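You operate a simulated robot arm through the tools that you are given. There is no shell and no other tool. Be economical: measure what you need, move in short steps, check, and stop when the job is done.

Carry out the task below with a simulated robot arm. There is one attempt and no reset: what you move stays moved.

JOB
Lock out the rig and vent its air.
Fine: stop button in, key off, main switch off, lock bar across, air valve to vent, in that order. The screen ends dark, the gauge at 0.
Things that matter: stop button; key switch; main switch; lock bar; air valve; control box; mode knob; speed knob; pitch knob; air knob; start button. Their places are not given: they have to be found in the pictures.

It is judged by the outcome, as a careful person would: the job done as asked, and still so three seconds after it is handed in. It fails if anything else is knocked over, pushed out of place, dropped, spilled or broken.

ROBOT AND FRAMES
A 6-joint arm with a two-finger parallel gripper, fixed in place. Base frame: the origin is at the foot of the arm, x ahead of it, y to its left, z up. Lengths are in cm, angles in degrees, forces in N, time in s.
With the tool pointing down near the work surface it reaches from about 18 to 64 cm from the base axis. Its first joint turns from -66.0 to 66.0 degrees. Payload 2.7 kg.
The tool frame sits at the grasp point between the pads (the TCP): z along the fingers, y along the line on which they close. The tips reach 2.3 cm beyond it. The gripper opens to 9.4 cm. The fingers are 3.8 cm wide and 1 cm thick; the gripper's body (5.4 by 9.6 cm) begins 3.9 cm behind the TCP.
Orientation is that of the tool frame in the base frame, as a unit quaternion [x, y, z, w]. With the fingers straight down and closing along the base's y, the tool's x points along the base's -x, its y along +y and its z along -z.

CONTROLS
- The arm moves only by the tool move_arm. Its argument "series" is a list of rows, each a list of 3 entries, a list of its own where there are three numbers: the turn, a rotation vector about the base's x, y, z in degrees, then the shift along the base's x, y, z in cm, then the finger opening in cm, from 0 to 9.4. In form: [[[rx, ry, rz], [tx, ty, tz], hand], ...]. A call has 1 to 20 rows; each row shifts and turns the commanded pose from where the row before left it. A row lasts 0.2 s, in which the tool goes at most 5 cm and 8.6 degrees; a call with a longer step from one row to the next is refused whole, and so is a gripper value outside its range. Where a pose cannot be reached the arm comes as near as it can. A force on the tool above 40 N (or 10 N above the force at the start of the call, whichever is more), or a blocked arm, ends the call early, and 0.2 s more pass. The fingers move at their own pace (about 4.5 cm/s each) and stop on an object; they squeeze with about 28 N. The grip force told is the motor's: it shows also when the fingers shut on nothing. Time passes only in rows, and 0.2 s behind the last, so rows that do not move let the fingers close. The reply holds the time, the measured pose of the TCP, the force on the tool along the base axes, the opening and the grip force, in the units named above and with some noise, and new pictures: "show" is both (left out), scene, wrist or none.
- Cameras (640 x 400 px; columns grow to the right, rows downward): "scene" is fixed at [9.51, -43.19, 142.49]; the picture's right is [0.62, -0.78, 0.00], its down [-0.28, -0.22, -0.94] and it looks along [0.73, 0.58, -0.35] (base axes); focal length 363 px, centre (320, 200). "wrist" rides on the gripper at [-3.9, 0, -4.4] in the tool frame; the picture's right is [0.00, -1.00, 0.00], its down [0.97, 0.00, -0.24] and it looks along [0.24, 0.00, 0.97] (tool axes); focal length 218 px, centre (320, 200).
- locate(camera, pixels): for up to 12 pixels [column, row] of the newest picture of that camera ("zoom" is the newest enlarged one), the place [x, y, z] in the base frame of the surface seen there, good to about 0.2 cm, but the place of the scene camera against the robot may be out by one fixed shift of up to 1.2 cm in any direction. It takes no simulated time.
- zoom(camera, box): a new picture of the part [left, top, right, bottom] of that camera's present view, enlarged. It takes no simulated time.
- hand_in(): hands the job in; it is judged then, once.

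Keep the steps short. Do not move on a guess: measure, check each grasp and each placing, and mend mistakes. In all there are 80 turns and 120 pictures (those below and enlarged ones count). Leave the gripper open and the arm clear of the work at the hand-in unless told otherwise, and finish with a single line.

The tools are called after "Emit:" as name(argument=value, ...) on one line, values as JSON. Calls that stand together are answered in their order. move_arm: Moves the arm, as the interface text tells. Its arguments: {"type":"object","properties":{"series":{"type":"array","items":{"type":"array"}},"show":{"type":"string","enum":["both","scene","wrist","none"]}},"required":["series"]} The other tools are called the same way: locate (camera, pixels) gives the place of the surface under pixels of a picture; zoom (camera, box) takes an enlarged picture of a part of a camera's view; hand_in () hands the job in.

At the start:

```text
clock: 0.0
tool_pos: [36.68, 11.03, 116.11]
tcp_rot: [0.001, 1.0, -0.001, 0.0]
wrist_force: [-0.2, 1.0, -0.2]
gripper_width: 9.41
finger_force: 0.0
```

scene: 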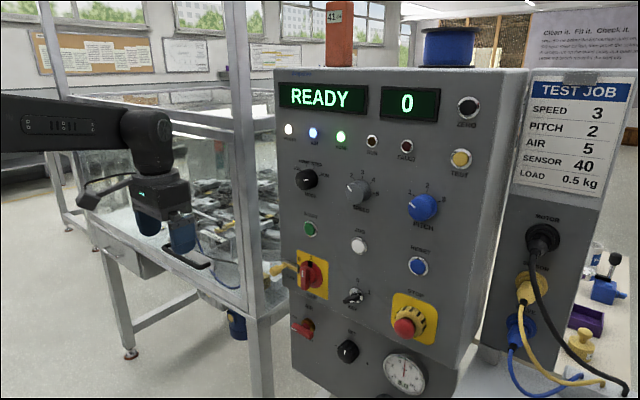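
wrist: 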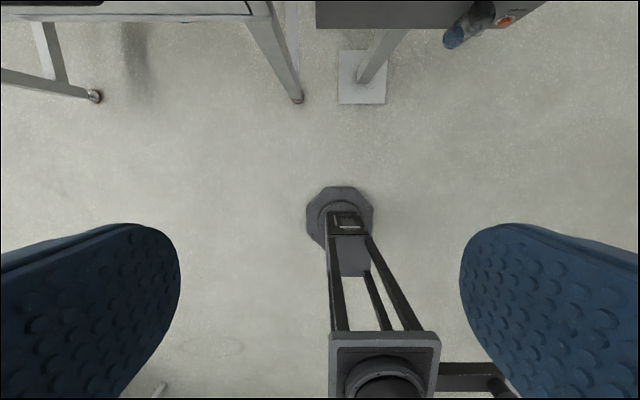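

I see the control box with the stop button near (405,325), the key switch near (355,297), the main switch near (312,275), a red handle near (303,328) and a gauge at (405,372). I'll enlarge the lower panel and the labels.

Emit:
zoom(camera="scene", box=[260, 230, 460, 400])

Emit:
zoom(camera="scene", box=[270, 70, 510, 230])

Emit:
locate(camera="scene", pixels=[[405, 327], [425, 335], [354, 297], [344, 305], [310, 274], [299, 262], [303, 328], [347, 351], [404, 372], [290, 240], [440, 250], [380, 270]])

```text
2.35 times, centred on (360, 315) of scene
```

zoom: 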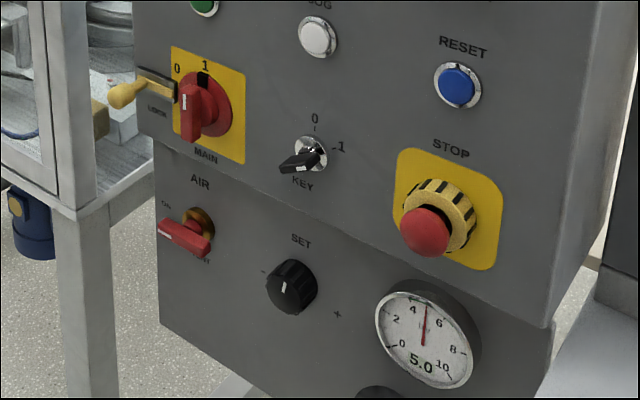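

```text
2.50 times, centred on (390, 150) of scene
```

zoom: 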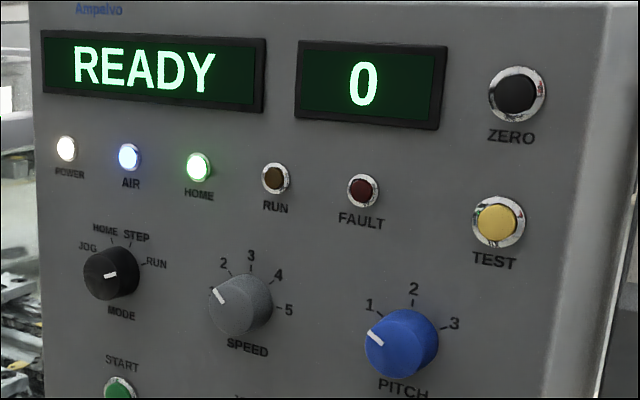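

```text
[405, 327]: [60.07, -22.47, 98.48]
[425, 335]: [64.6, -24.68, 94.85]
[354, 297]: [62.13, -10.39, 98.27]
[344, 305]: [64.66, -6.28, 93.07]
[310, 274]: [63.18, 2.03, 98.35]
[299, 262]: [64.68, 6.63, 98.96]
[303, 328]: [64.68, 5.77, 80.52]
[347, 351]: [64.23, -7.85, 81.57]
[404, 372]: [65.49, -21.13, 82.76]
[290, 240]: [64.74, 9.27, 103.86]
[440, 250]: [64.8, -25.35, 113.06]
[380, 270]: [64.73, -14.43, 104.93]
```

The panel face is near x 64.7 and faces -x. I'll enlarge each target to read its marks, and measure more points.

Emit:
zoom(camera="scene", box=[270, 240, 350, 290])

Emit:
zoom(camera="scene", box=[280, 300, 344, 350])

Emit:
zoom(camera="scene", box=[328, 270, 392, 310])

```text
8.00 times, centred on (310, 265) of scene
```

zoom: 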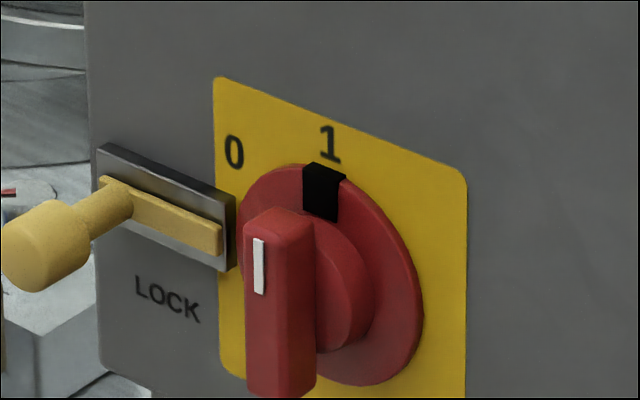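

```text
8.00 times, centred on (312, 325) of scene
```

zoom: 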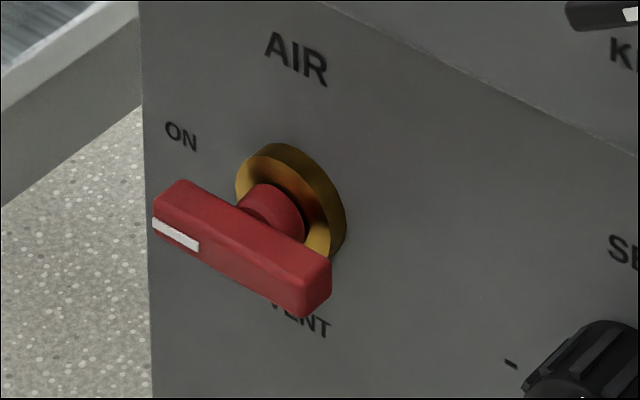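

```text
10.00 times, centred on (360, 290) of scene
```

zoom: 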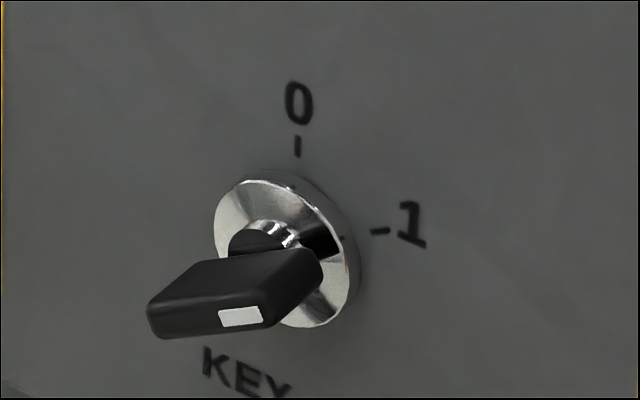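

Main switch: mark up, so it's at 1, with a slot in the disc for the lock bar on the left. Air: mark at the left, ON. Key: mark at the right, 1. I'll locate the frame posts near the arm and details of the key in its zoom.

Emit:
locate(camera="zoom", pixels=[[240, 318], [160, 310], [310, 265], [320, 310], [230, 270], [230, 190], [335, 290], [297, 145], [380, 231], [298, 102]])

Emit:
locate(camera="scene", pixels=[[245, 60], [245, 150], [255, 250], [265, 320], [262, 380], [80, 60], [200, 130], [260, 20], [285, 265], [340, 30]])

```text
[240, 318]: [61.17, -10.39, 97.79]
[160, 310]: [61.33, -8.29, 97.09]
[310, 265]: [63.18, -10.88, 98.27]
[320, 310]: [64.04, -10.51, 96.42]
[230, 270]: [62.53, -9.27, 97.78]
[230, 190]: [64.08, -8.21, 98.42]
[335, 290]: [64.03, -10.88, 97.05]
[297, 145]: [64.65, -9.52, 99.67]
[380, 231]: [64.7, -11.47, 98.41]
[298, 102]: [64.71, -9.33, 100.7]
```

```text
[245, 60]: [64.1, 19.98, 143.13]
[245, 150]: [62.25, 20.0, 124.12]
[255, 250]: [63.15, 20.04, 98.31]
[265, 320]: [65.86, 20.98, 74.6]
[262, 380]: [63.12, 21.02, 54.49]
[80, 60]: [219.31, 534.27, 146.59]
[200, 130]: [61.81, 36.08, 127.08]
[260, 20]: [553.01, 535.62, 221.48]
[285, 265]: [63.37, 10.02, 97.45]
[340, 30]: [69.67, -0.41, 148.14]
```

The post stands at y≈20, clear of my path. Next I turn the tool to point forward (+x) and bring it in front of the panel, well back from it. The TCP goes to about (38,-4,101).

Emit:
move_arm(series=[[[0, -8.2, 0], [0, -1.4, -1.4], 9.4], [[0, -8.2, 0], [0, -1.4, -1.4], 9.4], [[0, -8.2, 0], [0, -1.4, -1.4], 9.4], [[0, -8.2, 0], [0, -1.4, -1.4], 9.4], [[0, -8.2, 0], [0, -1.4, -1.4], 9.4], [[0, -8.2, 0], [0, -1.4, -1.4], 9.4], [[0, -8.2, 0], [0, -1.4, -1.4], 9.4], [[0, -8.2, 0], [0, -1.4, -1.4], 9.4], [[0, -8.2, 0], [0, -1.4, -1.4], 9.4], [[0, -8.2, 0], [0, -1.4, -1.4], 9.4], [[0, -8, 0], [1.3, -1.4, -1.4], 9.4], [[0, 0, 0], [0, 0, 0], 9.4]])

```text
clock: 2.6
tool_pos: [41.81, 8.91, 105.3]
tcp_rot: [0.009, 0.738, -0.03, 0.674]
wrist_force: [-0.3, 0.3, -0.1]
gripper_width: 9.41
finger_force: 0.1
out of reach, approached as far as the arm can: row 6, 7, 8, 9, 10, 11
```

scene: 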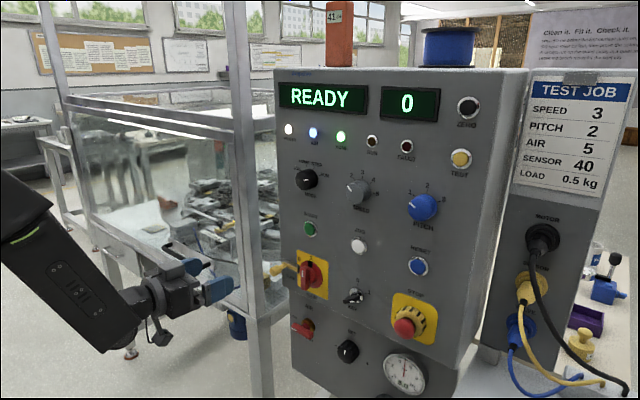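
wrist: 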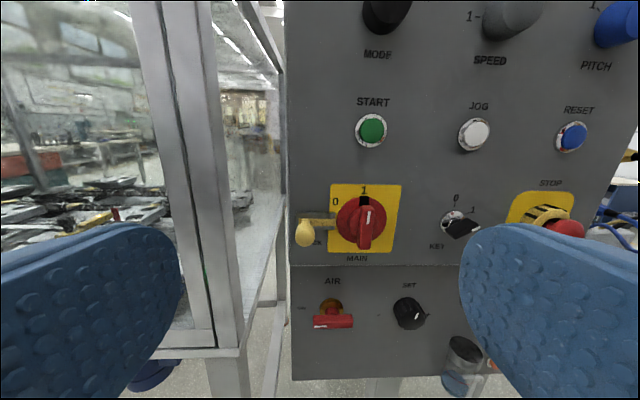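

The arm stopped short, at about (41.8,8.9,105.3), because the commanded pose is too close to the base. The wrist view shows all the controls, so I'll measure them with that camera, which has no fixed shift.

Emit:
locate(camera="wrist", pixels=[[565, 229], [535, 193], [453, 224], [464, 230], [366, 215], [362, 245], [341, 223], [305, 232], [333, 322], [330, 303], [420, 275], [405, 312]])

Emit:
locate(camera="scene", pixels=[[405, 327], [310, 229], [357, 245], [418, 265], [372, 141], [307, 180], [303, 328]])

Emit:
locate(camera="wrist", pixels=[[372, 130], [475, 134], [574, 136], [350, 200], [335, 202], [364, 190], [456, 198], [472, 210]])

Emit:
zoom(camera="wrist", box=[280, 170, 480, 345])

```text
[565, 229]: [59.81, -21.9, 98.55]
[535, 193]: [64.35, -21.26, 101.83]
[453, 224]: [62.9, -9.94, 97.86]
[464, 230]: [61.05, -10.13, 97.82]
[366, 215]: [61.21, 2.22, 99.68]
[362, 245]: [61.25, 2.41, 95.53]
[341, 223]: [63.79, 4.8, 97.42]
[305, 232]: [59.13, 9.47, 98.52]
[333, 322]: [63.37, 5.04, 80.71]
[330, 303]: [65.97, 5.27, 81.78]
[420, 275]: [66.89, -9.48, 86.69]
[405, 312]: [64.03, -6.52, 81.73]
```

```text
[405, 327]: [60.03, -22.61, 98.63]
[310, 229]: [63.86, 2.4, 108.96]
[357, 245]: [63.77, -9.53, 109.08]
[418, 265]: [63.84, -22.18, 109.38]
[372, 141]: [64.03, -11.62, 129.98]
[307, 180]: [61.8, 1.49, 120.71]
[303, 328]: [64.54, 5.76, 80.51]
```

```text
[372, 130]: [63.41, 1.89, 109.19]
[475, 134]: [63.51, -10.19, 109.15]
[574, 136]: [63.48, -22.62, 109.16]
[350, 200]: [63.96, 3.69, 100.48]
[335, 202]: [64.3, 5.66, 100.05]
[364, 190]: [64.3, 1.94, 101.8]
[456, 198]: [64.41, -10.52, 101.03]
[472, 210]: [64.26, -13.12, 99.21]
```

```text
2.29 times, centred on (380, 258) of wrist
```

zoom: 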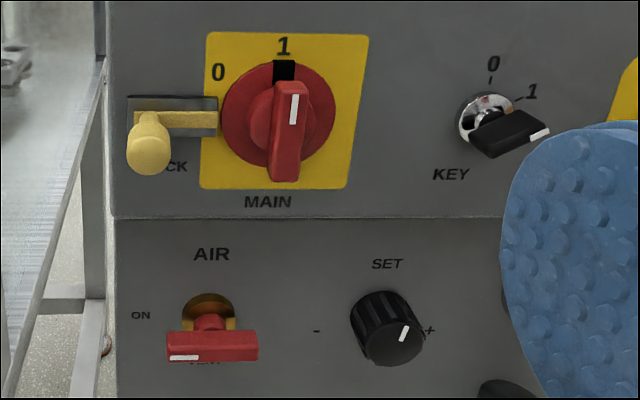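

The scene camera's shift is about (-0.35,-0.5,+0.1), so I'll trust the wrist camera. The panel face is at about x 64.3, and the columns are at y≈2, -10 and -22.6. Stop comes first. I move forward in a few steps to see where the commanded pose lies.

Emit:
move_arm(series=[[[0, 0, 0], [2, -2, 0], 0], [[0, 0, 0], [2, -3, 0], 0], [[0, 0, 0], [2, -3, 0], 0], [[0, 0, 0], [1, -3, 0], 0], [[0, 0, 0], [0, 0, 0], 0], [[0, 0, 0], [0, 0, 0], 0]])

```text
clock: 4.0
tool_pos: [47.26, 9.16, 106.85]
tcp_rot: [0.021, 0.737, -0.019, 0.676]
wrist_force: [-0.3, 0.7, -0.2]
gripper_width: 0.0
finger_force: 28.2
out of reach, approached as far as the arm can: row 1, 2, 3, 4
```

scene: 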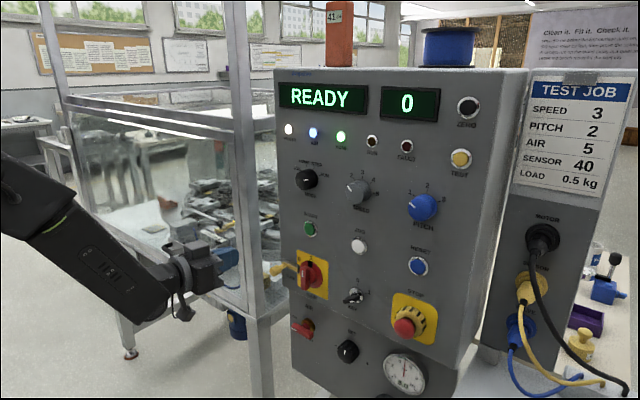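
wrist: 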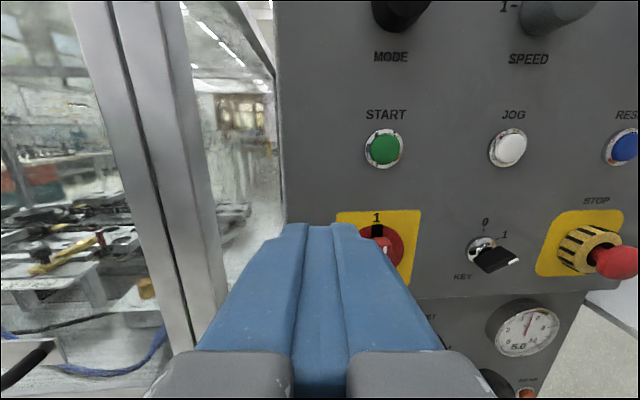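

The arm still lags toward y 9. I need to learn whether the commands accumulate or restart from the measured pose, so I'll take one small step in +x.

Emit:
move_arm(series=[[[0, 0, 0], [1, 0, 0], 0], [[0, 0, 0], [1, 0, 0], 0], [[0, 0, 0], [0, 0, 0], 0]], show="none")

```text
clock: 4.8
tool_pos: [49.21, 10.03, 106.92]
tcp_rot: [0.016, 0.737, -0.018, 0.676]
wrist_force: [0.1, -0.7, 0.3]
gripper_width: 0.0
finger_force: 27.3
out of reach, approached as far as the arm can: row 1
```

Emit:
move_arm(series=[[[0, 0, 0], [0, -1.5, 0], 0], [[0, 0, 0], [0, -1.5, 0], 0], [[0, 0, 0], [0, -1.5, 0], 0], [[0, 0, 0], [0, 0, 0], 0]], show="none")

```text
clock: 5.8
tool_pos: [49.23, 9.94, 106.99]
tcp_rot: [0.017, 0.736, -0.019, 0.676]
wrist_force: [-0.4, -0.9, -0.6]
gripper_width: 0.0
finger_force: 28.0
out of reach, approached as far as the arm can: row 1, 2, 3
```

Moves toward -y are blocked at this orientation, so a joint limit is likely. I'll see whether yawing the tool in line with the arm frees it.

Emit:
move_arm(series=[[[0, 0, -5], [0, -1.5, 0], 0], [[0, 0, -5], [0, -1.5, 0], 0], [[0, 0, 0], [0, 0, 0], 0]], show="scene")

```text
clock: 6.6
tool_pos: [49.08, 6.86, 107.18]
tcp_rot: [0.08, 0.732, -0.076, 0.672]
wrist_force: [-0.4, 0.7, 0.2]
gripper_width: 0.01
finger_force: 28.1
```

scene: 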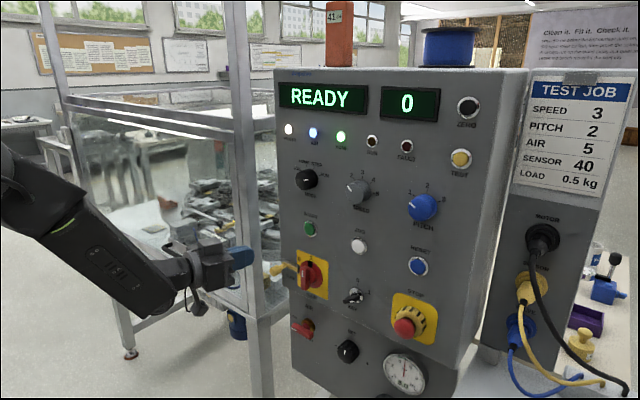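

Yawing to -10° while moving works. I think a wrist joint flipped on the way and is now near its limit. I'll back out to tool-down at y=0, then pitch up exactly in the arm's plane so it doesn't flip.

Emit:
move_arm(series=[[[0, 0, 5], [0, 1.6, 0], 0], [[0, 0, 5], [0, 1.6, 0], 0], [[0, 8, 0], [-1, 0, 0.8], 0], [[0, 8, 0], [-1, 0, 0.8], 0], [[0, 8, 0], [-1, 0, 0.8], 0], [[0, 8, 0], [-1, 0, 0.8], 0], [[0, 8, 0], [-1, 0, 0.8], 0], [[0, 8, 0], [-1, 0, 0.8], 0], [[0, 8, 0], [-1, 0, 0.8], 0], [[0, 8, 0], [-1, 0, 0.8], 0], [[0, 8, 0], [-1, 0, 0.8], 0], [[0, 8, 0], [-1, 0, 0.8], 0], [[0, 5, 0], [-1, 0, 0], 0], [[0, 0, 0], [0, 0, 0], 0]], show="scene")

```text
clock: 9.6
tool_pos: [38.45, 10.05, 115.09]
tcp_rot: [0.0, 1.0, -0.022, 0.0]
wrist_force: [0.1, -0.4, 0.4]
gripper_width: 0.01
finger_force: 28.2
```

scene: 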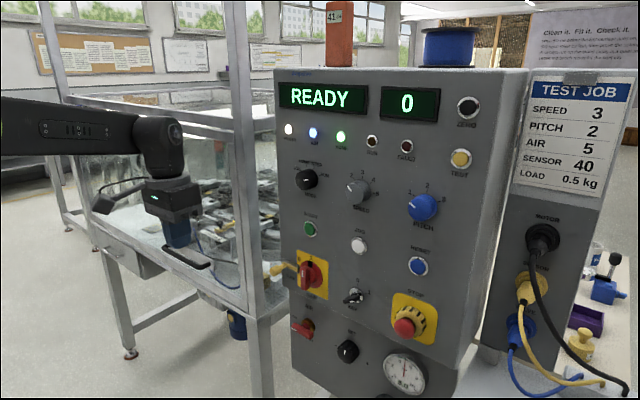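

It is back to tool-down. I remove the 2.5° tilt and go to y=0, then pitch up purely in the plane while moving ahead.

Emit:
move_arm(series=[[[1.25, 0, 0], [0, -3.4, 0], 0], [[1.25, 0, 0], [0, -3.3, 0], 0], [[0, 0, 0], [0, -3.35, 0], 0], [[0, 0, 0], [0, 0, 0], 0]], show="none")

Emit:
move_arm(series=[[[0, -8, 0], [1, 0, -0.5], 0], [[0, -8, 0], [1, 0, -0.5], 0], [[0, -8, 0], [1, 0, -0.5], 0], [[0, -8, 0], [1, 0, -0.5], 0], [[0, -8, 0], [1, 0, -0.5], 0], [[0, -8, 0], [1, 0, -0.5], 0], [[0, -8, 0], [1, 0, -0.5], 0], [[0, -8, 0], [1, 0, -0.5], 0], [[0, -8, 0], [1, 0, -0.5], 0], [[0, -8, 0], [1, 0, -0.5], 0], [[0, -8, 0], [1, 0, -0.5], 0], [[0, -2, 0], [0, 0, 0], 0], [[0, 0, 0], [0, 0, 0], 0]], show="scene")

```text
clock: 10.6
tool_pos: [38.14, 0.09, 115.03]
tcp_rot: [0.0, 1.0, 0.0, 0.001]
wrist_force: [0.6, -0.2, 0.5]
gripper_width: 0.0
finger_force: 28.3
```

```text
clock: 13.4
tool_pos: [49.15, 2.99, 114.91]
tcp_rot: [0.034, 0.803, -0.042, 0.594]
wrist_force: [-0.1, 0.1, 0.1]
gripper_width: 0.0
finger_force: 28.2
out of reach, approached as far as the arm can: row 7, 8, 9, 10, 11, 12
```

scene: 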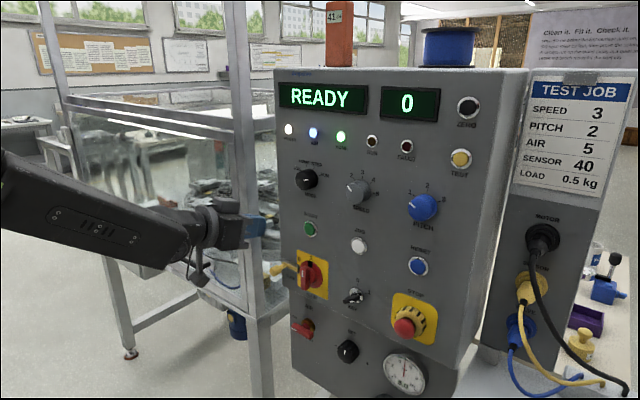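

It stops at 73° pitch when exactly in the plane, so the wrist can't cross straight. It must flip to one side. The stop and key are on the right, so I'll go back to tool-down, move to y≈-13 and flip the other way there.

Emit:
move_arm(series=[[[0, 8, 0], [-1, -0.3, 0], 0], [[0, 8, 0], [-1, -0.3, 0], 0], [[0, 8, 0], [-1, -0.3, 0], 0], [[0, 8, 0], [-1, -0.3, 0], 0], [[0, 8, 0], [-1, -0.3, 0], 0], [[0, 8, 0], [-1, -0.3, 0], 0], [[0, 8, 0], [-1, -0.3, 0], 0], [[0, 8, 0], [-1, -0.3, 0], 0], [[0, 8, 0], [-1, -0.3, 0], 0], [[0, 1, 0], [-1, -0.3, 0], 0], [[0, 0, 0], [0, -4, 0], 0], [[0, 0, 0], [0, -4, 0], 0], [[0, 0, 0], [0, -4, 0], 0], [[0, 0, 0], [0, -1, 0], 0], [[0, 0, 0], [0, 0, 0], 0]], show="none")

```text
clock: 16.6
tool_pos: [41.25, -13.4, 116.43]
tcp_rot: [0.011, 0.992, -0.07, 0.102]
wrist_force: [0.0, 0.0, 0.4]
gripper_width: 0.02
finger_force: 28.2
out of reach, approached as far as the arm can: row 2, 3, 4
```

Orientation is 12° pitched with 8° of side tilt. I correct the tilt by +8° about x, then pitch up 78° at y≈-18 going ahead.

Emit:
move_arm(series=[[[8, 0, 0], [0, -2, 0], 0], [[0, 0, 0], [0, -2, 0], 0], [[0, -7.8, 0], [0.8, 0, -0.8], 0], [[0, -7.8, 0], [0.8, 0, -0.8], 0], [[0, -7.8, 0], [0.8, 0, -0.8], 0], [[0, -7.8, 0], [0.8, 0, -0.8], 0], [[0, -7.8, 0], [0.8, 0, -0.8], 0], [[0, -7.8, 0], [0.8, 0, -0.8], 0], [[0, -7.8, 0], [0.8, 0, -0.8], 0], [[0, -7.8, 0], [0.8, 0, -0.8], 0], [[0, -7.8, 0], [0.8, 0, -0.8], 0], [[0, -7.8, 0], [0.8, 0, -0.8], 0], [[0, 0, 0], [0, 0, 0], 0]])

```text
clock: 19.4
tool_pos: [49.47, -17.57, 108.4]
tcp_rot: [0.015, 0.709, 0.011, 0.705]
wrist_force: [0.4, -0.3, 0.2]
gripper_width: 0.0
finger_force: 28.0
```

scene: 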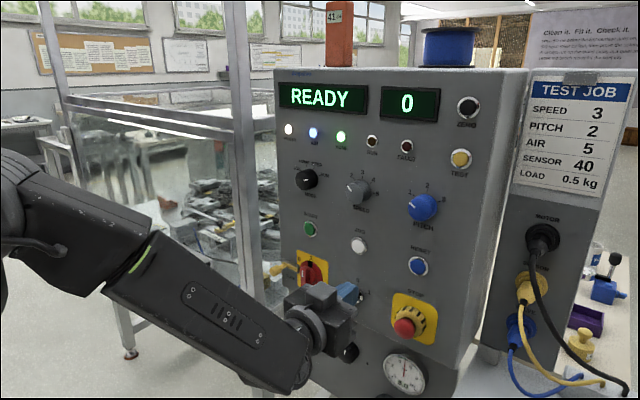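
wrist: 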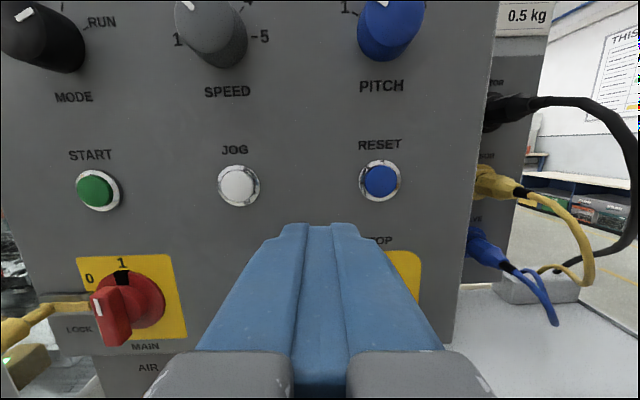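

The tool is now forward with nothing out of reach. I go in front of the stop button, to y≈-22.6 and z≈98, keeping x.

Emit:
move_arm(series=[[[0, 0, 0], [0, -1.7, -2.5], 0], [[0, 0, 0], [0, -1.7, -2.5], 0], [[0, 0, 0], [0, -1.7, -2.5], 0], [[0, 0, 0], [0, 0, -2.5], 0], [[0, 0, 0], [0, 0, 0], 0]])

```text
clock: 20.6
tool_pos: [49.53, -22.52, 98.39]
tcp_rot: [0.014, 0.709, 0.011, 0.705]
wrist_force: [-0.3, -0.2, -0.3]
gripper_width: 0.0
finger_force: 28.2
```

scene: 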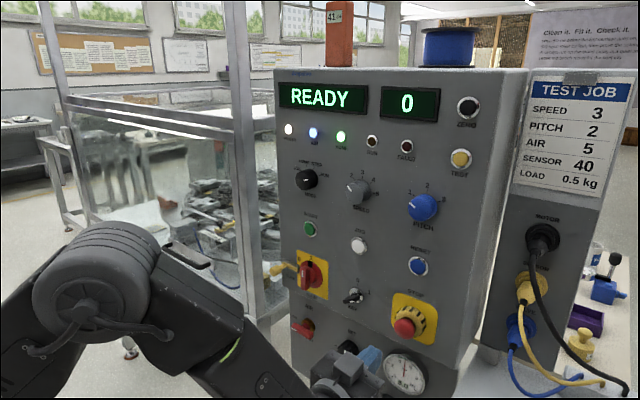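
wrist: 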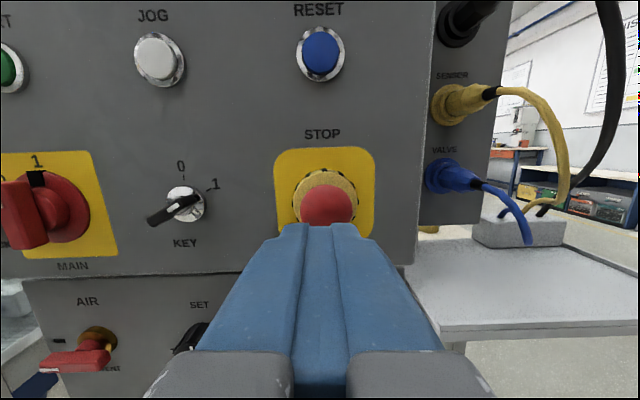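

The fingers line up with the stop button at (326,206). I'll measure it, and the key too since its view from here is good.

Emit:
locate(camera="wrist", pixels=[[326, 206], [326, 190], [303, 206], [349, 206], [360, 160], [288, 160], [183, 180], [210, 190], [152, 220], [182, 190], [202, 205], [178, 210]])

Emit:
zoom(camera="wrist", box=[130, 140, 390, 260])

```text
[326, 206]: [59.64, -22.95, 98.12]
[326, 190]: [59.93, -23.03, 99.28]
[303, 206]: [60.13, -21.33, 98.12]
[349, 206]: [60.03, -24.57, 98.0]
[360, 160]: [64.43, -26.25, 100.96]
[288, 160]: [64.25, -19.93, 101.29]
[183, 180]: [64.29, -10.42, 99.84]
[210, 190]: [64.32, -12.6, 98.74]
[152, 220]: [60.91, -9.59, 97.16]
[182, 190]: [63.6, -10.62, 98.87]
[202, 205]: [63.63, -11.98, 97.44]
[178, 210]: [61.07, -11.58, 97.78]
```

```text
2.46 times, centred on (260, 200) of wrist
```

zoom: 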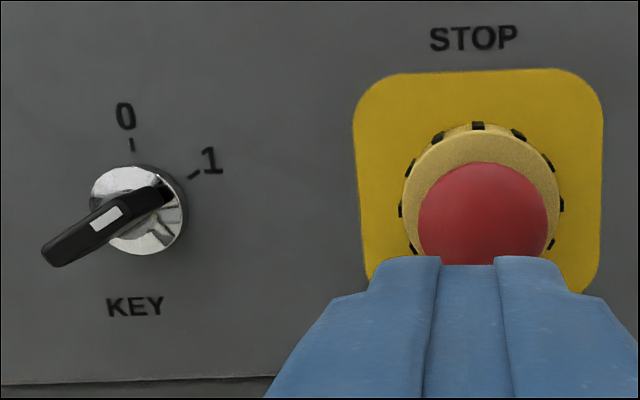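

Stop centre is at about (59.6,-22.95,97.9). I approach, then press slowly.

Emit:
move_arm(series=[[[0, 0, 0], [2.5, -0.4, -0.4], 0], [[0, 0, 0], [2.5, 0, 0], 0], [[0, 0, 0], [1.5, 0, 0], 0], [[0, 0, 0], [0.5, 0, 0], 0], [[0, 0, 0], [0.4, 0, 0], 0], [[0, 0, 0], [0.3, 0, 0], 0], [[0, 0, 0], [0.3, 0, 0], 0], [[0, 0, 0], [0.3, 0, 0], 0], [[0, 0, 0], [0.3, 0, 0], 0]])

```text
clock: 22.6
tool_pos: [58.0, -22.91, 97.98]
tcp_rot: [0.015, 0.709, 0.01, 0.705]
wrist_force: [-2.0, -0.4, 0.6]
gripper_width: 0.02
finger_force: 28.1
```

scene: 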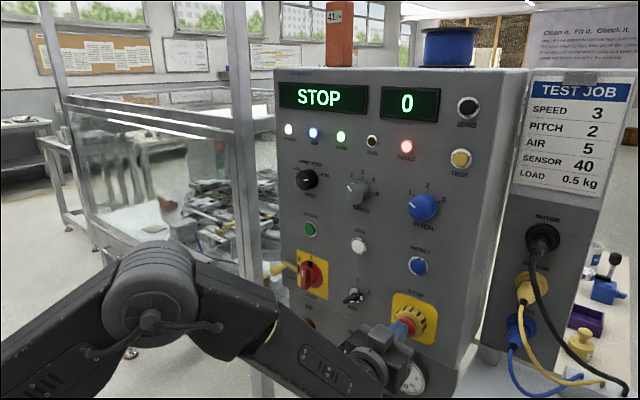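
wrist: 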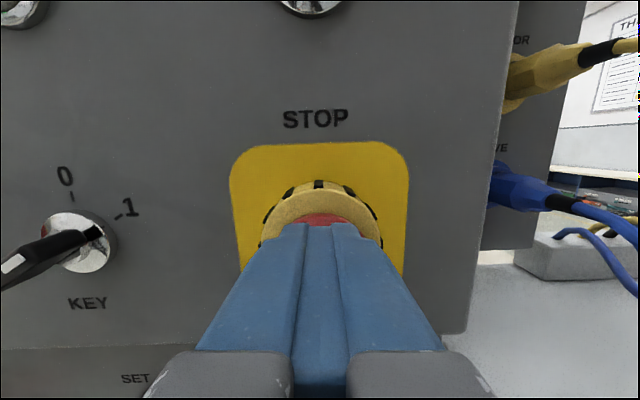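

The screen reads STOP, so the button went in (it moved about 0.7 cm). I back off to see whether it stays latched.

Emit:
move_arm(series=[[[0, 0, 0], [-2, 0, 0], 0], [[0, 0, 0], [-3, 0, 0], 0], [[0, 0, 0], [-3, 2, 0], 0], [[0, 0, 0], [0, 4, 0], 0], [[0, 0, 0], [0, 3, 0], 0], [[0, 0, 0], [0, 0, 0], 0]])

Emit:
locate(camera="scene", pixels=[[405, 327]])

```text
clock: 24.0
tool_pos: [49.86, -13.99, 98.09]
tcp_rot: [0.014, 0.709, 0.01, 0.705]
wrist_force: [0.1, -1.1, -0.4]
gripper_width: 0.01
finger_force: 28.0
```

scene: 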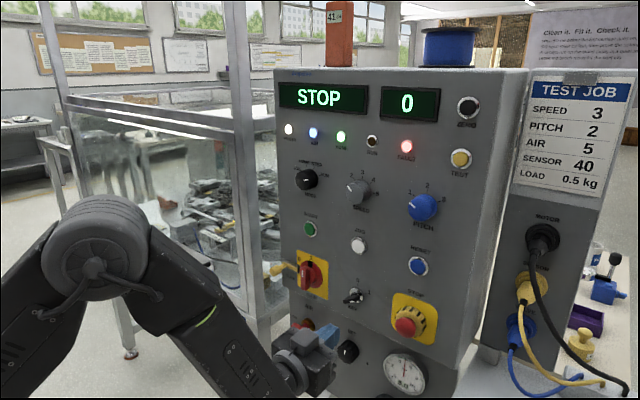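
wrist: 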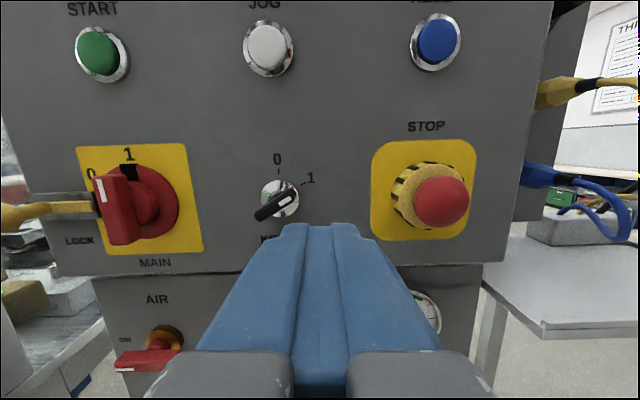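

```text
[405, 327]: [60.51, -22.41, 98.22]
```

Stop stays in (front at 60.5 versus 60.05 before). Next is the key, so I take a close look and measure it.

Emit:
zoom(camera="wrist", box=[230, 145, 330, 245])

```text
4.00 times, centred on (280, 195) of wrist
```

zoom: 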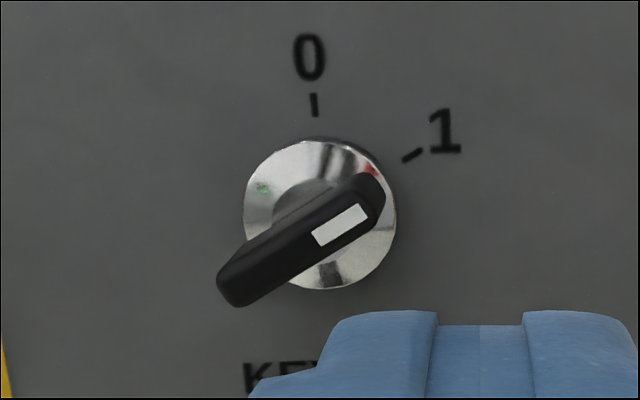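

Emit:
locate(camera="zoom", pixels=[[340, 225], [368, 198], [305, 238], [235, 285], [275, 240], [315, 105], [412, 155], [320, 150], [320, 285], [255, 210], [390, 215]])

```text
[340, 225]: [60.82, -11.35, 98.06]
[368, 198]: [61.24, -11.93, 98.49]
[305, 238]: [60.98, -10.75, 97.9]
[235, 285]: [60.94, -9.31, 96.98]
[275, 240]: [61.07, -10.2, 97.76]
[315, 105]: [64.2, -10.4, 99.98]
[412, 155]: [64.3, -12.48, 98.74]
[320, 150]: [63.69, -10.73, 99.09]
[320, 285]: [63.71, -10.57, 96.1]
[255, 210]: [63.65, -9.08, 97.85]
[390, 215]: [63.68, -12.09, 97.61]
```

The key axis is at about (y -10.6, z 97.6). The bow is 3 cm long, tilted 30°, with its front at x 60.9. I roll the tool +60° so the fingers straddle the bow across its thickness, and line up at x≈53 with the gripper open 4 cm.

Emit:
move_arm(series=[[[7.5, 0, 0], [0.5, 0.5, 0], 4], [[7.5, 0, 0], [0.5, 0.5, 0], 4], [[7.5, 0, 0], [0.5, 0.5, 0], 4], [[7.5, 0, 0], [0.5, 0.5, 0], 4], [[7.5, 0, 0], [0.5, 0.5, 0], 4], [[7.5, 0, 0], [0.5, 0.4, -0.2], 4], [[7.5, 0, 0], [0.5, 0.4, -0.2], 4], [[7.5, 0, 0], [0, 0, 0], 4], [[0, 0, 0], [0, 0, 0], 4]])

```text
clock: 26.0
tool_pos: [53.37, -10.79, 97.69]
tcp_rot: [0.366, 0.609, 0.363, 0.602]
wrist_force: [0.5, 0.5, 0.6]
gripper_width: 3.98
finger_force: 0.0
```

scene: 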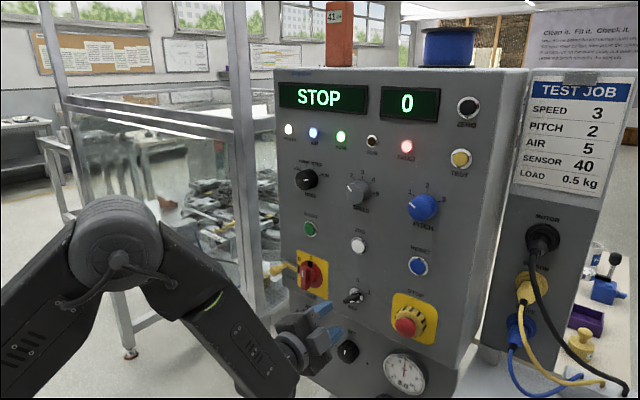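
wrist: 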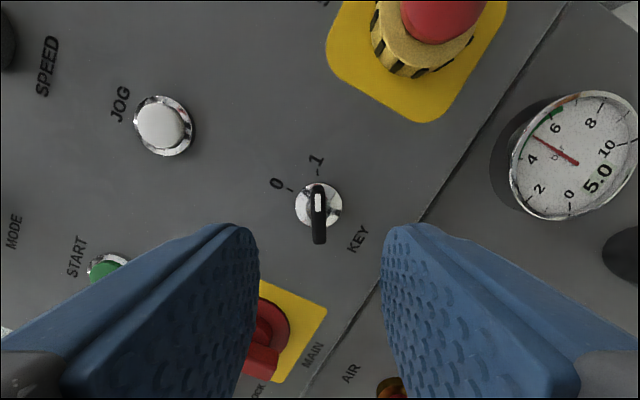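

The bow sits centred and aligned between the fingers. I advance to x≈60.3.

Emit:
move_arm(series=[[[0, 0, 0], [2, 0.05, 0], 3.5], [[0, 0, 0], [2, 0.05, 0], 3], [[0, 0, 0], [1.5, 0, 0], 3], [[0, 0, 0], [1.4, 0, 0], 3], [[0, 0, 0], [0, 0, 0], 3]], show="wrist")

```text
clock: 27.2
tool_pos: [60.47, -10.74, 97.68]
tcp_rot: [0.365, 0.609, 0.364, 0.603]
wrist_force: [0.3, -0.1, 1.0]
gripper_width: 3.01
finger_force: 0.1
```

wrist: 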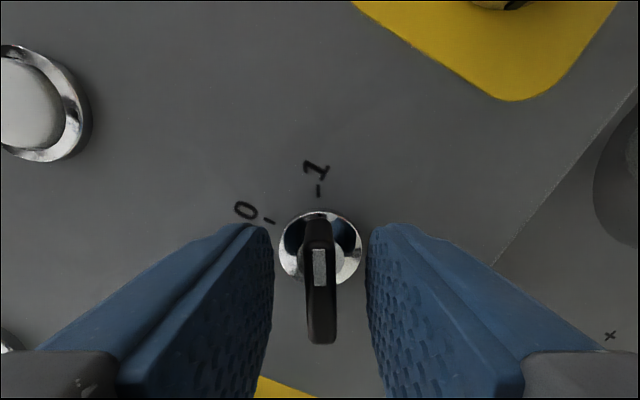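

The fingers straddle the bow evenly. I close on it.

Emit:
move_arm(series=[[[0, 0, 0], [0, 0, 0], 0], [[0, 0, 0], [0, 0, 0], 0], [[0, 0, 0], [0, 0, 0], 0]], show="wrist")

```text
clock: 28.0
tool_pos: [60.43, -10.74, 97.61]
tcp_rot: [0.363, 0.61, 0.363, 0.603]
wrist_force: [3.1, -1.7, -3.8]
gripper_width: 0.88
finger_force: 45.1
```

wrist: 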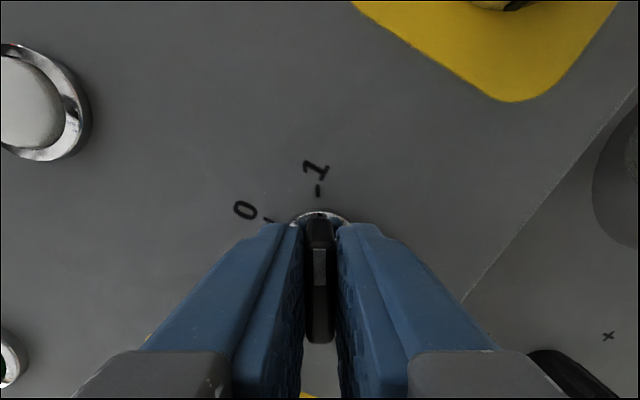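

Gripped, 0.88 cm wide with low side force. I turn -60° about x (anticlockwise seen from the front).

Emit:
move_arm(series=[[[-6, 0, 0], [0, 0, 0], 0], [[-6, 0, 0], [0, 0, 0], 0], [[-6, 0, 0], [0, 0, 0], 0], [[-6, 0, 0], [0, 0, 0], 0], [[-6, 0, 0], [0, 0, 0], 0], [[-6, 0, 0], [0, 0, 0], 0], [[-6, 0, 0], [0, 0, 0], 0], [[-6, 0, 0], [0, 0, 0], 0], [[-6, 0, 0], [0, 0, 0], 0], [[-6, 0, 0], [0, 0, 0], 0], [[-2, 0, 0], [0, 0, 0], 0], [[0, 0, 0], [0, 0, 0], 0]])

```text
clock: 30.6
tool_pos: [60.32, -10.47, 97.74]
tcp_rot: [0.0, 0.71, -0.002, 0.705]
wrist_force: [-3.0, 15.9, 0.7]
gripper_width: 0.89
finger_force: 45.3
```

scene: 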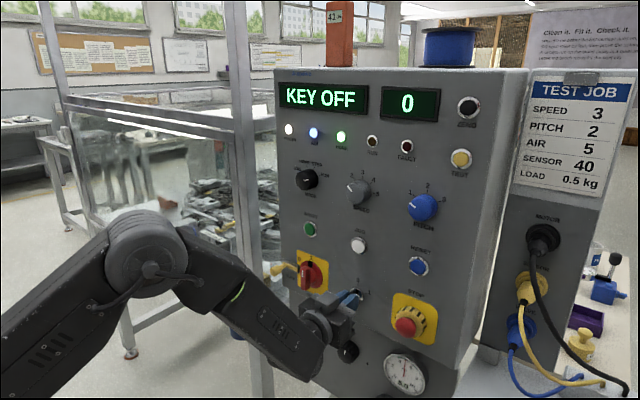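
wrist: 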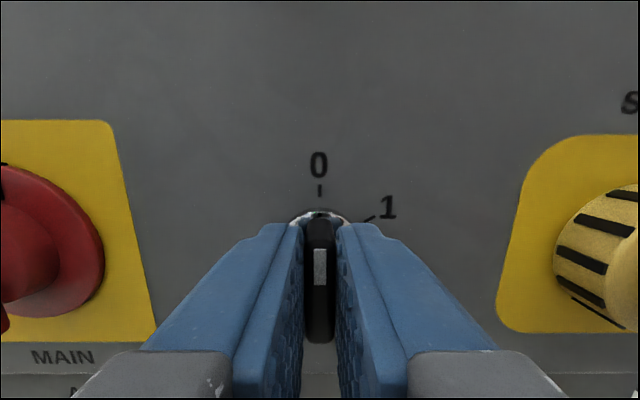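

The screen reads KEY OFF. I release and withdraw, then move toward the main switch with about 12° of yaw so the wrist stays in range.

Emit:
move_arm(series=[[[0, 0, 0], [0, -0.1, 0], 3], [[0, 0, 0], [0, 0, 0], 3], [[0, 0, 0], [-2, 0, 0], 3], [[0, 0, 0], [-3, 0, 0], 4], [[0, 0, 0], [-3, 0, 0], 5], [[2, 0, 3], [0, 3, 0], 5], [[0, 0, 3], [0, 3, 0], 5], [[0, 0, 3], [0, 3, 0], 5], [[0, 0, 3], [0, 3, 0], 5], [[0, 0, 0], [0, 0, 0], 5]])

```text
clock: 32.8
tool_pos: [52.2, 1.4, 97.56]
tcp_rot: [-0.06, 0.706, 0.084, 0.7]
wrist_force: [-0.8, 0.1, -0.5]
gripper_width: 4.99
finger_force: 0.0
```

scene: 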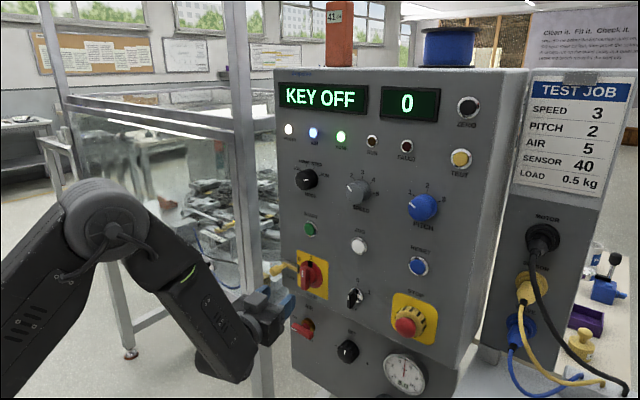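
wrist: 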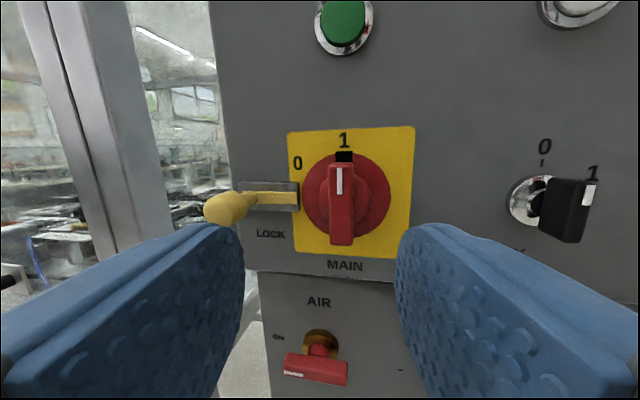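

The whole move was reached with the yaw. I'll see how far the yaw can be taken back for a straighter grasp, and measure the main switch and lock from here.

Emit:
locate(camera="wrist", pixels=[[341, 168], [341, 235], [332, 200], [352, 200], [344, 157], [307, 195], [390, 195], [297, 163], [344, 140], [222, 207], [290, 200], [316, 370]])

Emit:
zoom(camera="wrist", box=[200, 120, 420, 258])

Emit:
move_arm(series=[[[0, 0, -2], [0, 0.3, 0], 5], [[0, 0, -2], [0, 0.3, 0], 5], [[0, 0, -2], [0, 0, 0], 5], [[0, 0, -2], [0, 0, 0], 5], [[0, 0, 0], [0, 0, 0], 5]], show="none")

```text
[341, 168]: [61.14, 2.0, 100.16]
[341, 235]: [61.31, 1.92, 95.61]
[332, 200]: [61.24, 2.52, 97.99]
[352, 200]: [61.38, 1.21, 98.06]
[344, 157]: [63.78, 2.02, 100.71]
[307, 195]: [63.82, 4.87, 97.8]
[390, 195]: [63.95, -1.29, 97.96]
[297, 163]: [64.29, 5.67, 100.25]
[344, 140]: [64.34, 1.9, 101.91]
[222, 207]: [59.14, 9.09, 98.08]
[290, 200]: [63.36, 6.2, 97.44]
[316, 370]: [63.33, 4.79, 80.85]
```

```text
2.90 times, centred on (310, 189) of wrist
```

zoom: 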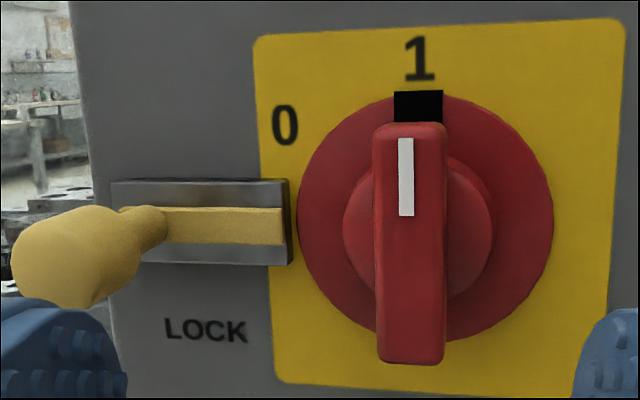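

```text
clock: 34.0
tool_pos: [52.31, 1.07, 97.78]
tcp_rot: [-0.024, 0.709, 0.052, 0.703]
wrist_force: [-0.1, 0.2, -0.3]
gripper_width: 5.02
finger_force: 0.1
out of reach, approached as far as the arm can: row 3
```

The main axis is at about (y 1.87, z 97.9), the bar 1.4 cm wide with its front at x 61.2 and the disc at 63.8. A yaw of about 7° is the least that can be reached. I'll use the fingers as a close fork around the bar. First I approach with the gripper open 4 cm.

Emit:
move_arm(series=[[[0, 0, 1.5], [1.5, 0.6, 0], 4], [[0, 0, 0], [2, 0.2, 0.1], 4], [[0, 0, 0], [2, 0, 0], 4], [[0, 0, 0], [0, 0, 0], 4]], show="wrist")

```text
clock: 35.0
tool_pos: [57.56, 0.24, 97.97]
tcp_rot: [-0.023, 0.709, 0.048, 0.703]
wrist_force: [0.7, -0.1, 0.7]
gripper_width: 4.0
finger_force: 0.2
out of reach, approached as far as the arm can: row 1, 2
```

wrist: 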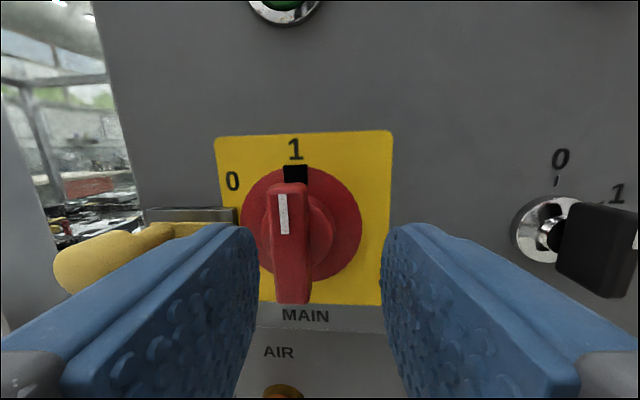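

At x 57.6 the y is 1.6 short. I add 3.5° yaw and shift +1.6 in y.

Emit:
move_arm(series=[[[0, 0, 2], [0, 0.5, 0], 4], [[0, 0, 2], [0, 0.6, 0], 4], [[0, 0, 0], [0, 0.5, 0], 4], [[0, 0, 0], [0, 0, 0], 4]], show="wrist")

```text
clock: 36.0
tool_pos: [57.54, 1.74, 97.87]
tcp_rot: [-0.045, 0.708, 0.068, 0.702]
wrist_force: [0.6, -0.3, -0.4]
gripper_width: 4.03
finger_force: 0.0
```

wrist: 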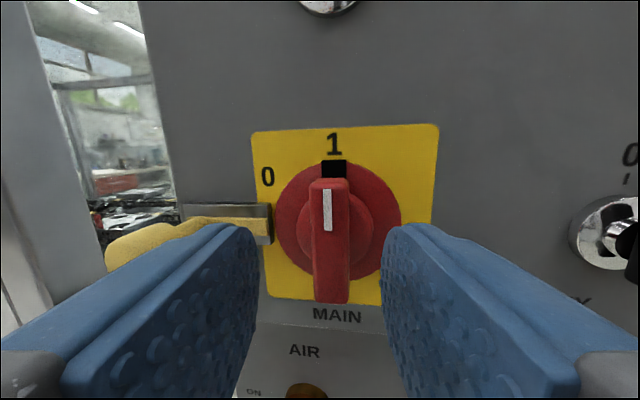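

Now it's centred on the bar, all reached. I advance 2.5 cm and narrow the gripper to 2.2 cm.

Emit:
move_arm(series=[[[0, 0, 0], [1.2, 0.1, 0], 4], [[0, 0, 0], [1.3, 0, 0], 4], [[0, 0, 0], [0, 0, 0], 2.2], [[0, 0, 0], [0, 0, 0], 1.9], [[0, 0, 0], [0, 0, 0], 1.9]], show="wrist")

```text
clock: 37.2
tool_pos: [60.29, 1.82, 97.88]
tcp_rot: [-0.043, 0.708, 0.068, 0.702]
wrist_force: [0.8, -5.1, -1.1]
gripper_width: 2.1
finger_force: 2.6
```

wrist: 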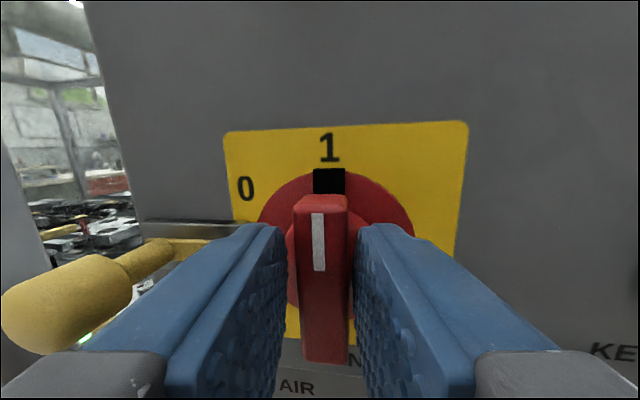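

Forked around the bar with light contact. I turn anticlockwise about the tool axis by 45° first and read the screen.

Emit:
move_arm(series=[[[-7.5, -1.2, 0], [0, 0, 0], 1.9], [[-7.5, -1.2, 0], [0, 0, 0], 1.9], [[-7.5, -1.2, 0], [0, 0, 0], 1.9], [[-7.5, -1.2, 0], [0, 0, 0], 1.9], [[-7.5, -1.2, 0], [0, 0, 0], 1.9], [[-7.5, -1.2, 0], [0, 0, 0], 1.9], [[0, 0, 0], [0, 0, 0], 1.9]])

```text
clock: 37.6
tool_pos: [60.32, 1.75, 98.13]
tcp_rot: [-0.099, 0.708, 0.041, 0.698]
wrist_force: [-27.4, 0.4, 8.1]
gripper_width: 1.9
finger_force: 0.0
out of reach, approached as far as the arm can: row 1, 2
stopped in row 2: the force on the tool passed its limit (the readings are from after the stop); the commanded pose is now the measured one
```

scene: 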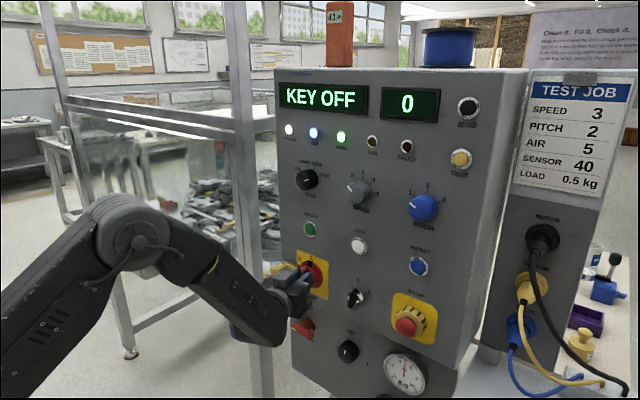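
wrist: 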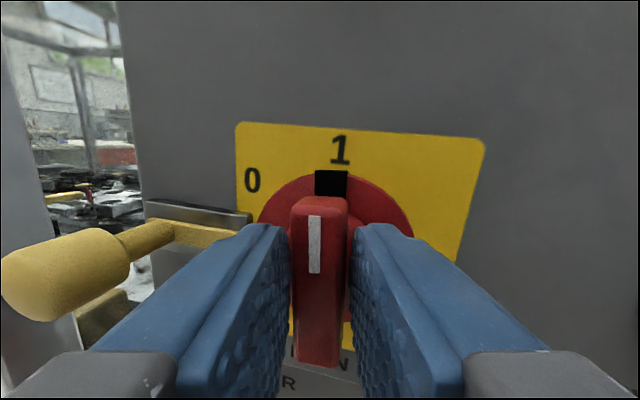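

The tool can't roll further that way: the last wrist joint is at its limit in this posture, while positive roll was free. The gripper is symmetric, so I'll back out, roll +170° to the upside-down side, re-fork, and turn from there.

Emit:
move_arm(series=[[[0, 0, 0], [-0.2, 0, -0.2], 3], [[0, 0, 0], [0, 0, 0], 4], [[0, 0, 0], [-2, 0, 0], 4], [[0, 0, 0], [-3, 0, 0], 4], [[0, 0, 0], [-3, 0, 0], 4], [[8, 1.2, 0], [0, 0, 0], 4], [[8, 1.2, 0], [0, 0, 0], 4], [[8, 1.2, 0], [0, 0, 0], 4], [[8, 1.2, 0], [0, 0, 0], 4], [[8, 1.2, 0], [0, 0, 0], 4], [[8, 1.2, 0], [0, 0, 0], 4], [[8, 1.2, 0], [0, 0, 0], 4], [[8, 1.2, 0], [0, 0, 0], 4], [[8, 1.2, 0], [0, 0, 0], 4], [[8, 1.2, 0], [0, 0, 0], 4], [[0, 0, 0], [0, 0, 0], 4]], show="scene")

```text
clock: 41.0
tool_pos: [53.72, -0.38, 99.35]
tcp_rot: [0.376, 0.58, 0.495, 0.526]
wrist_force: [0.2, 0.2, 0.3]
gripper_width: 4.0
finger_force: 0.1
out of reach, approached as far as the arm can: row 4, 5
```

scene: 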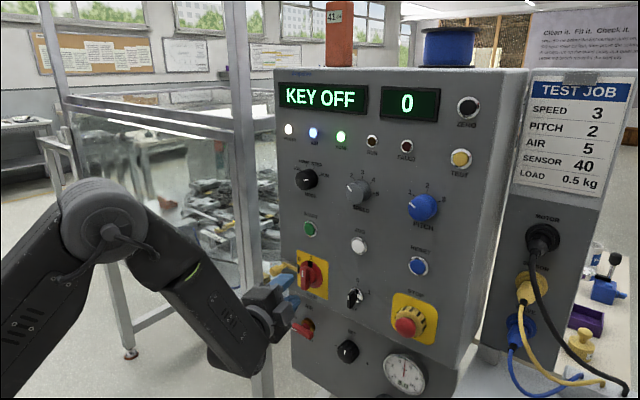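

Roll is about 77° now, yaw 10°. I continue with +103° of roll about the tool axis.

Emit:
move_arm(series=[[[7.8, 1.4, 0.2], [0, 0, 0], 4], [[7.8, 1.4, 0.2], [0, 0, 0], 4], [[7.8, 1.4, 0.2], [0, 0, 0], 4], [[7.8, 1.4, 0.2], [0, 0, 0], 4], [[7.8, 1.4, 0.2], [0, 0, 0], 4], [[7.8, 1.4, 0.2], [0, 0, 0], 4], [[7.8, 1.4, 0.2], [0, 0, 0], 4], [[7.8, 1.4, 0.2], [0, 0, 0], 4], [[7.8, 1.4, 0.2], [0, 0, 0], 4], [[7.8, 1.4, 0.2], [0, 0, 0], 4], [[7.8, 1.4, 0.2], [0, 0, 0], 4], [[7.8, 1.4, 0.2], [0, 0, 0], 4], [[7.8, 1.4, 0.2], [0, 0, 0], 4], [[0, 2, 0], [0, 2.2, -1.4], 4], [[0, 0, 0], [0, 0, 0], 4]], show="wrist")

```text
clock: 44.2
tool_pos: [53.79, 1.92, 98.05]
tcp_rot: [0.708, 0.058, 0.702, -0.053]
wrist_force: [-0.4, 0.4, -0.5]
gripper_width: 4.03
finger_force: 0.0
```

wrist: 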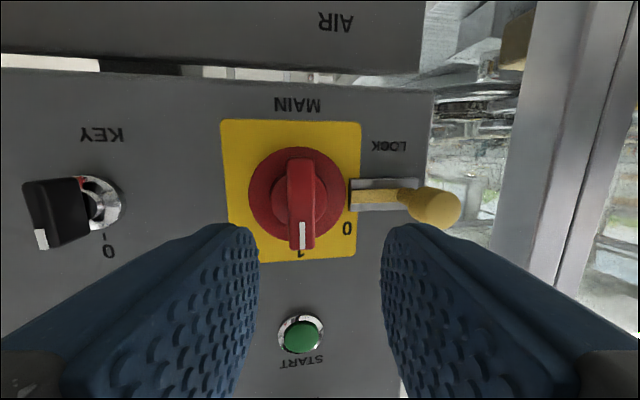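

Upside down with yaw 9°, lined up at (1.92, 98.05). I advance to x≈60.1, then narrow the fork.

Emit:
move_arm(series=[[[0, 0, 0], [2, 0, -0.05], 4], [[0, 0, 0], [2, 0, -0.05], 4], [[0, 0, 0], [1.3, 0, 0], 4], [[0, 0, 0], [1, 0, 0], 4], [[0, 0, 0], [0, 0, 0], 2], [[0, 0, 0], [0, 0, 0], 1.9], [[0, 0, 0], [0, 0, 0], 1.9]], show="wrist")

```text
clock: 45.8
tool_pos: [59.95, 1.85, 98.03]
tcp_rot: [0.708, 0.058, 0.701, -0.053]
wrist_force: [0.8, 0.9, -0.2]
gripper_width: 1.91
finger_force: 0.3
```

wrist: 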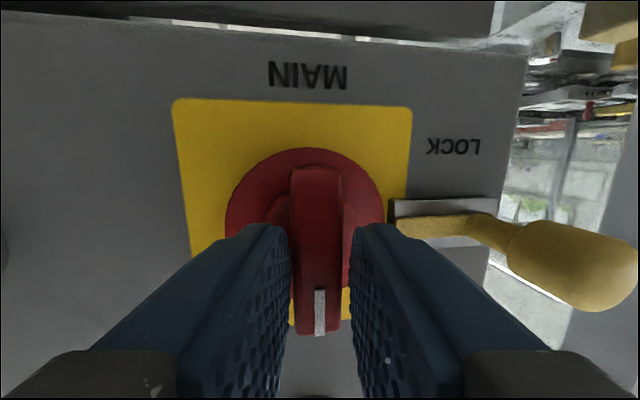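

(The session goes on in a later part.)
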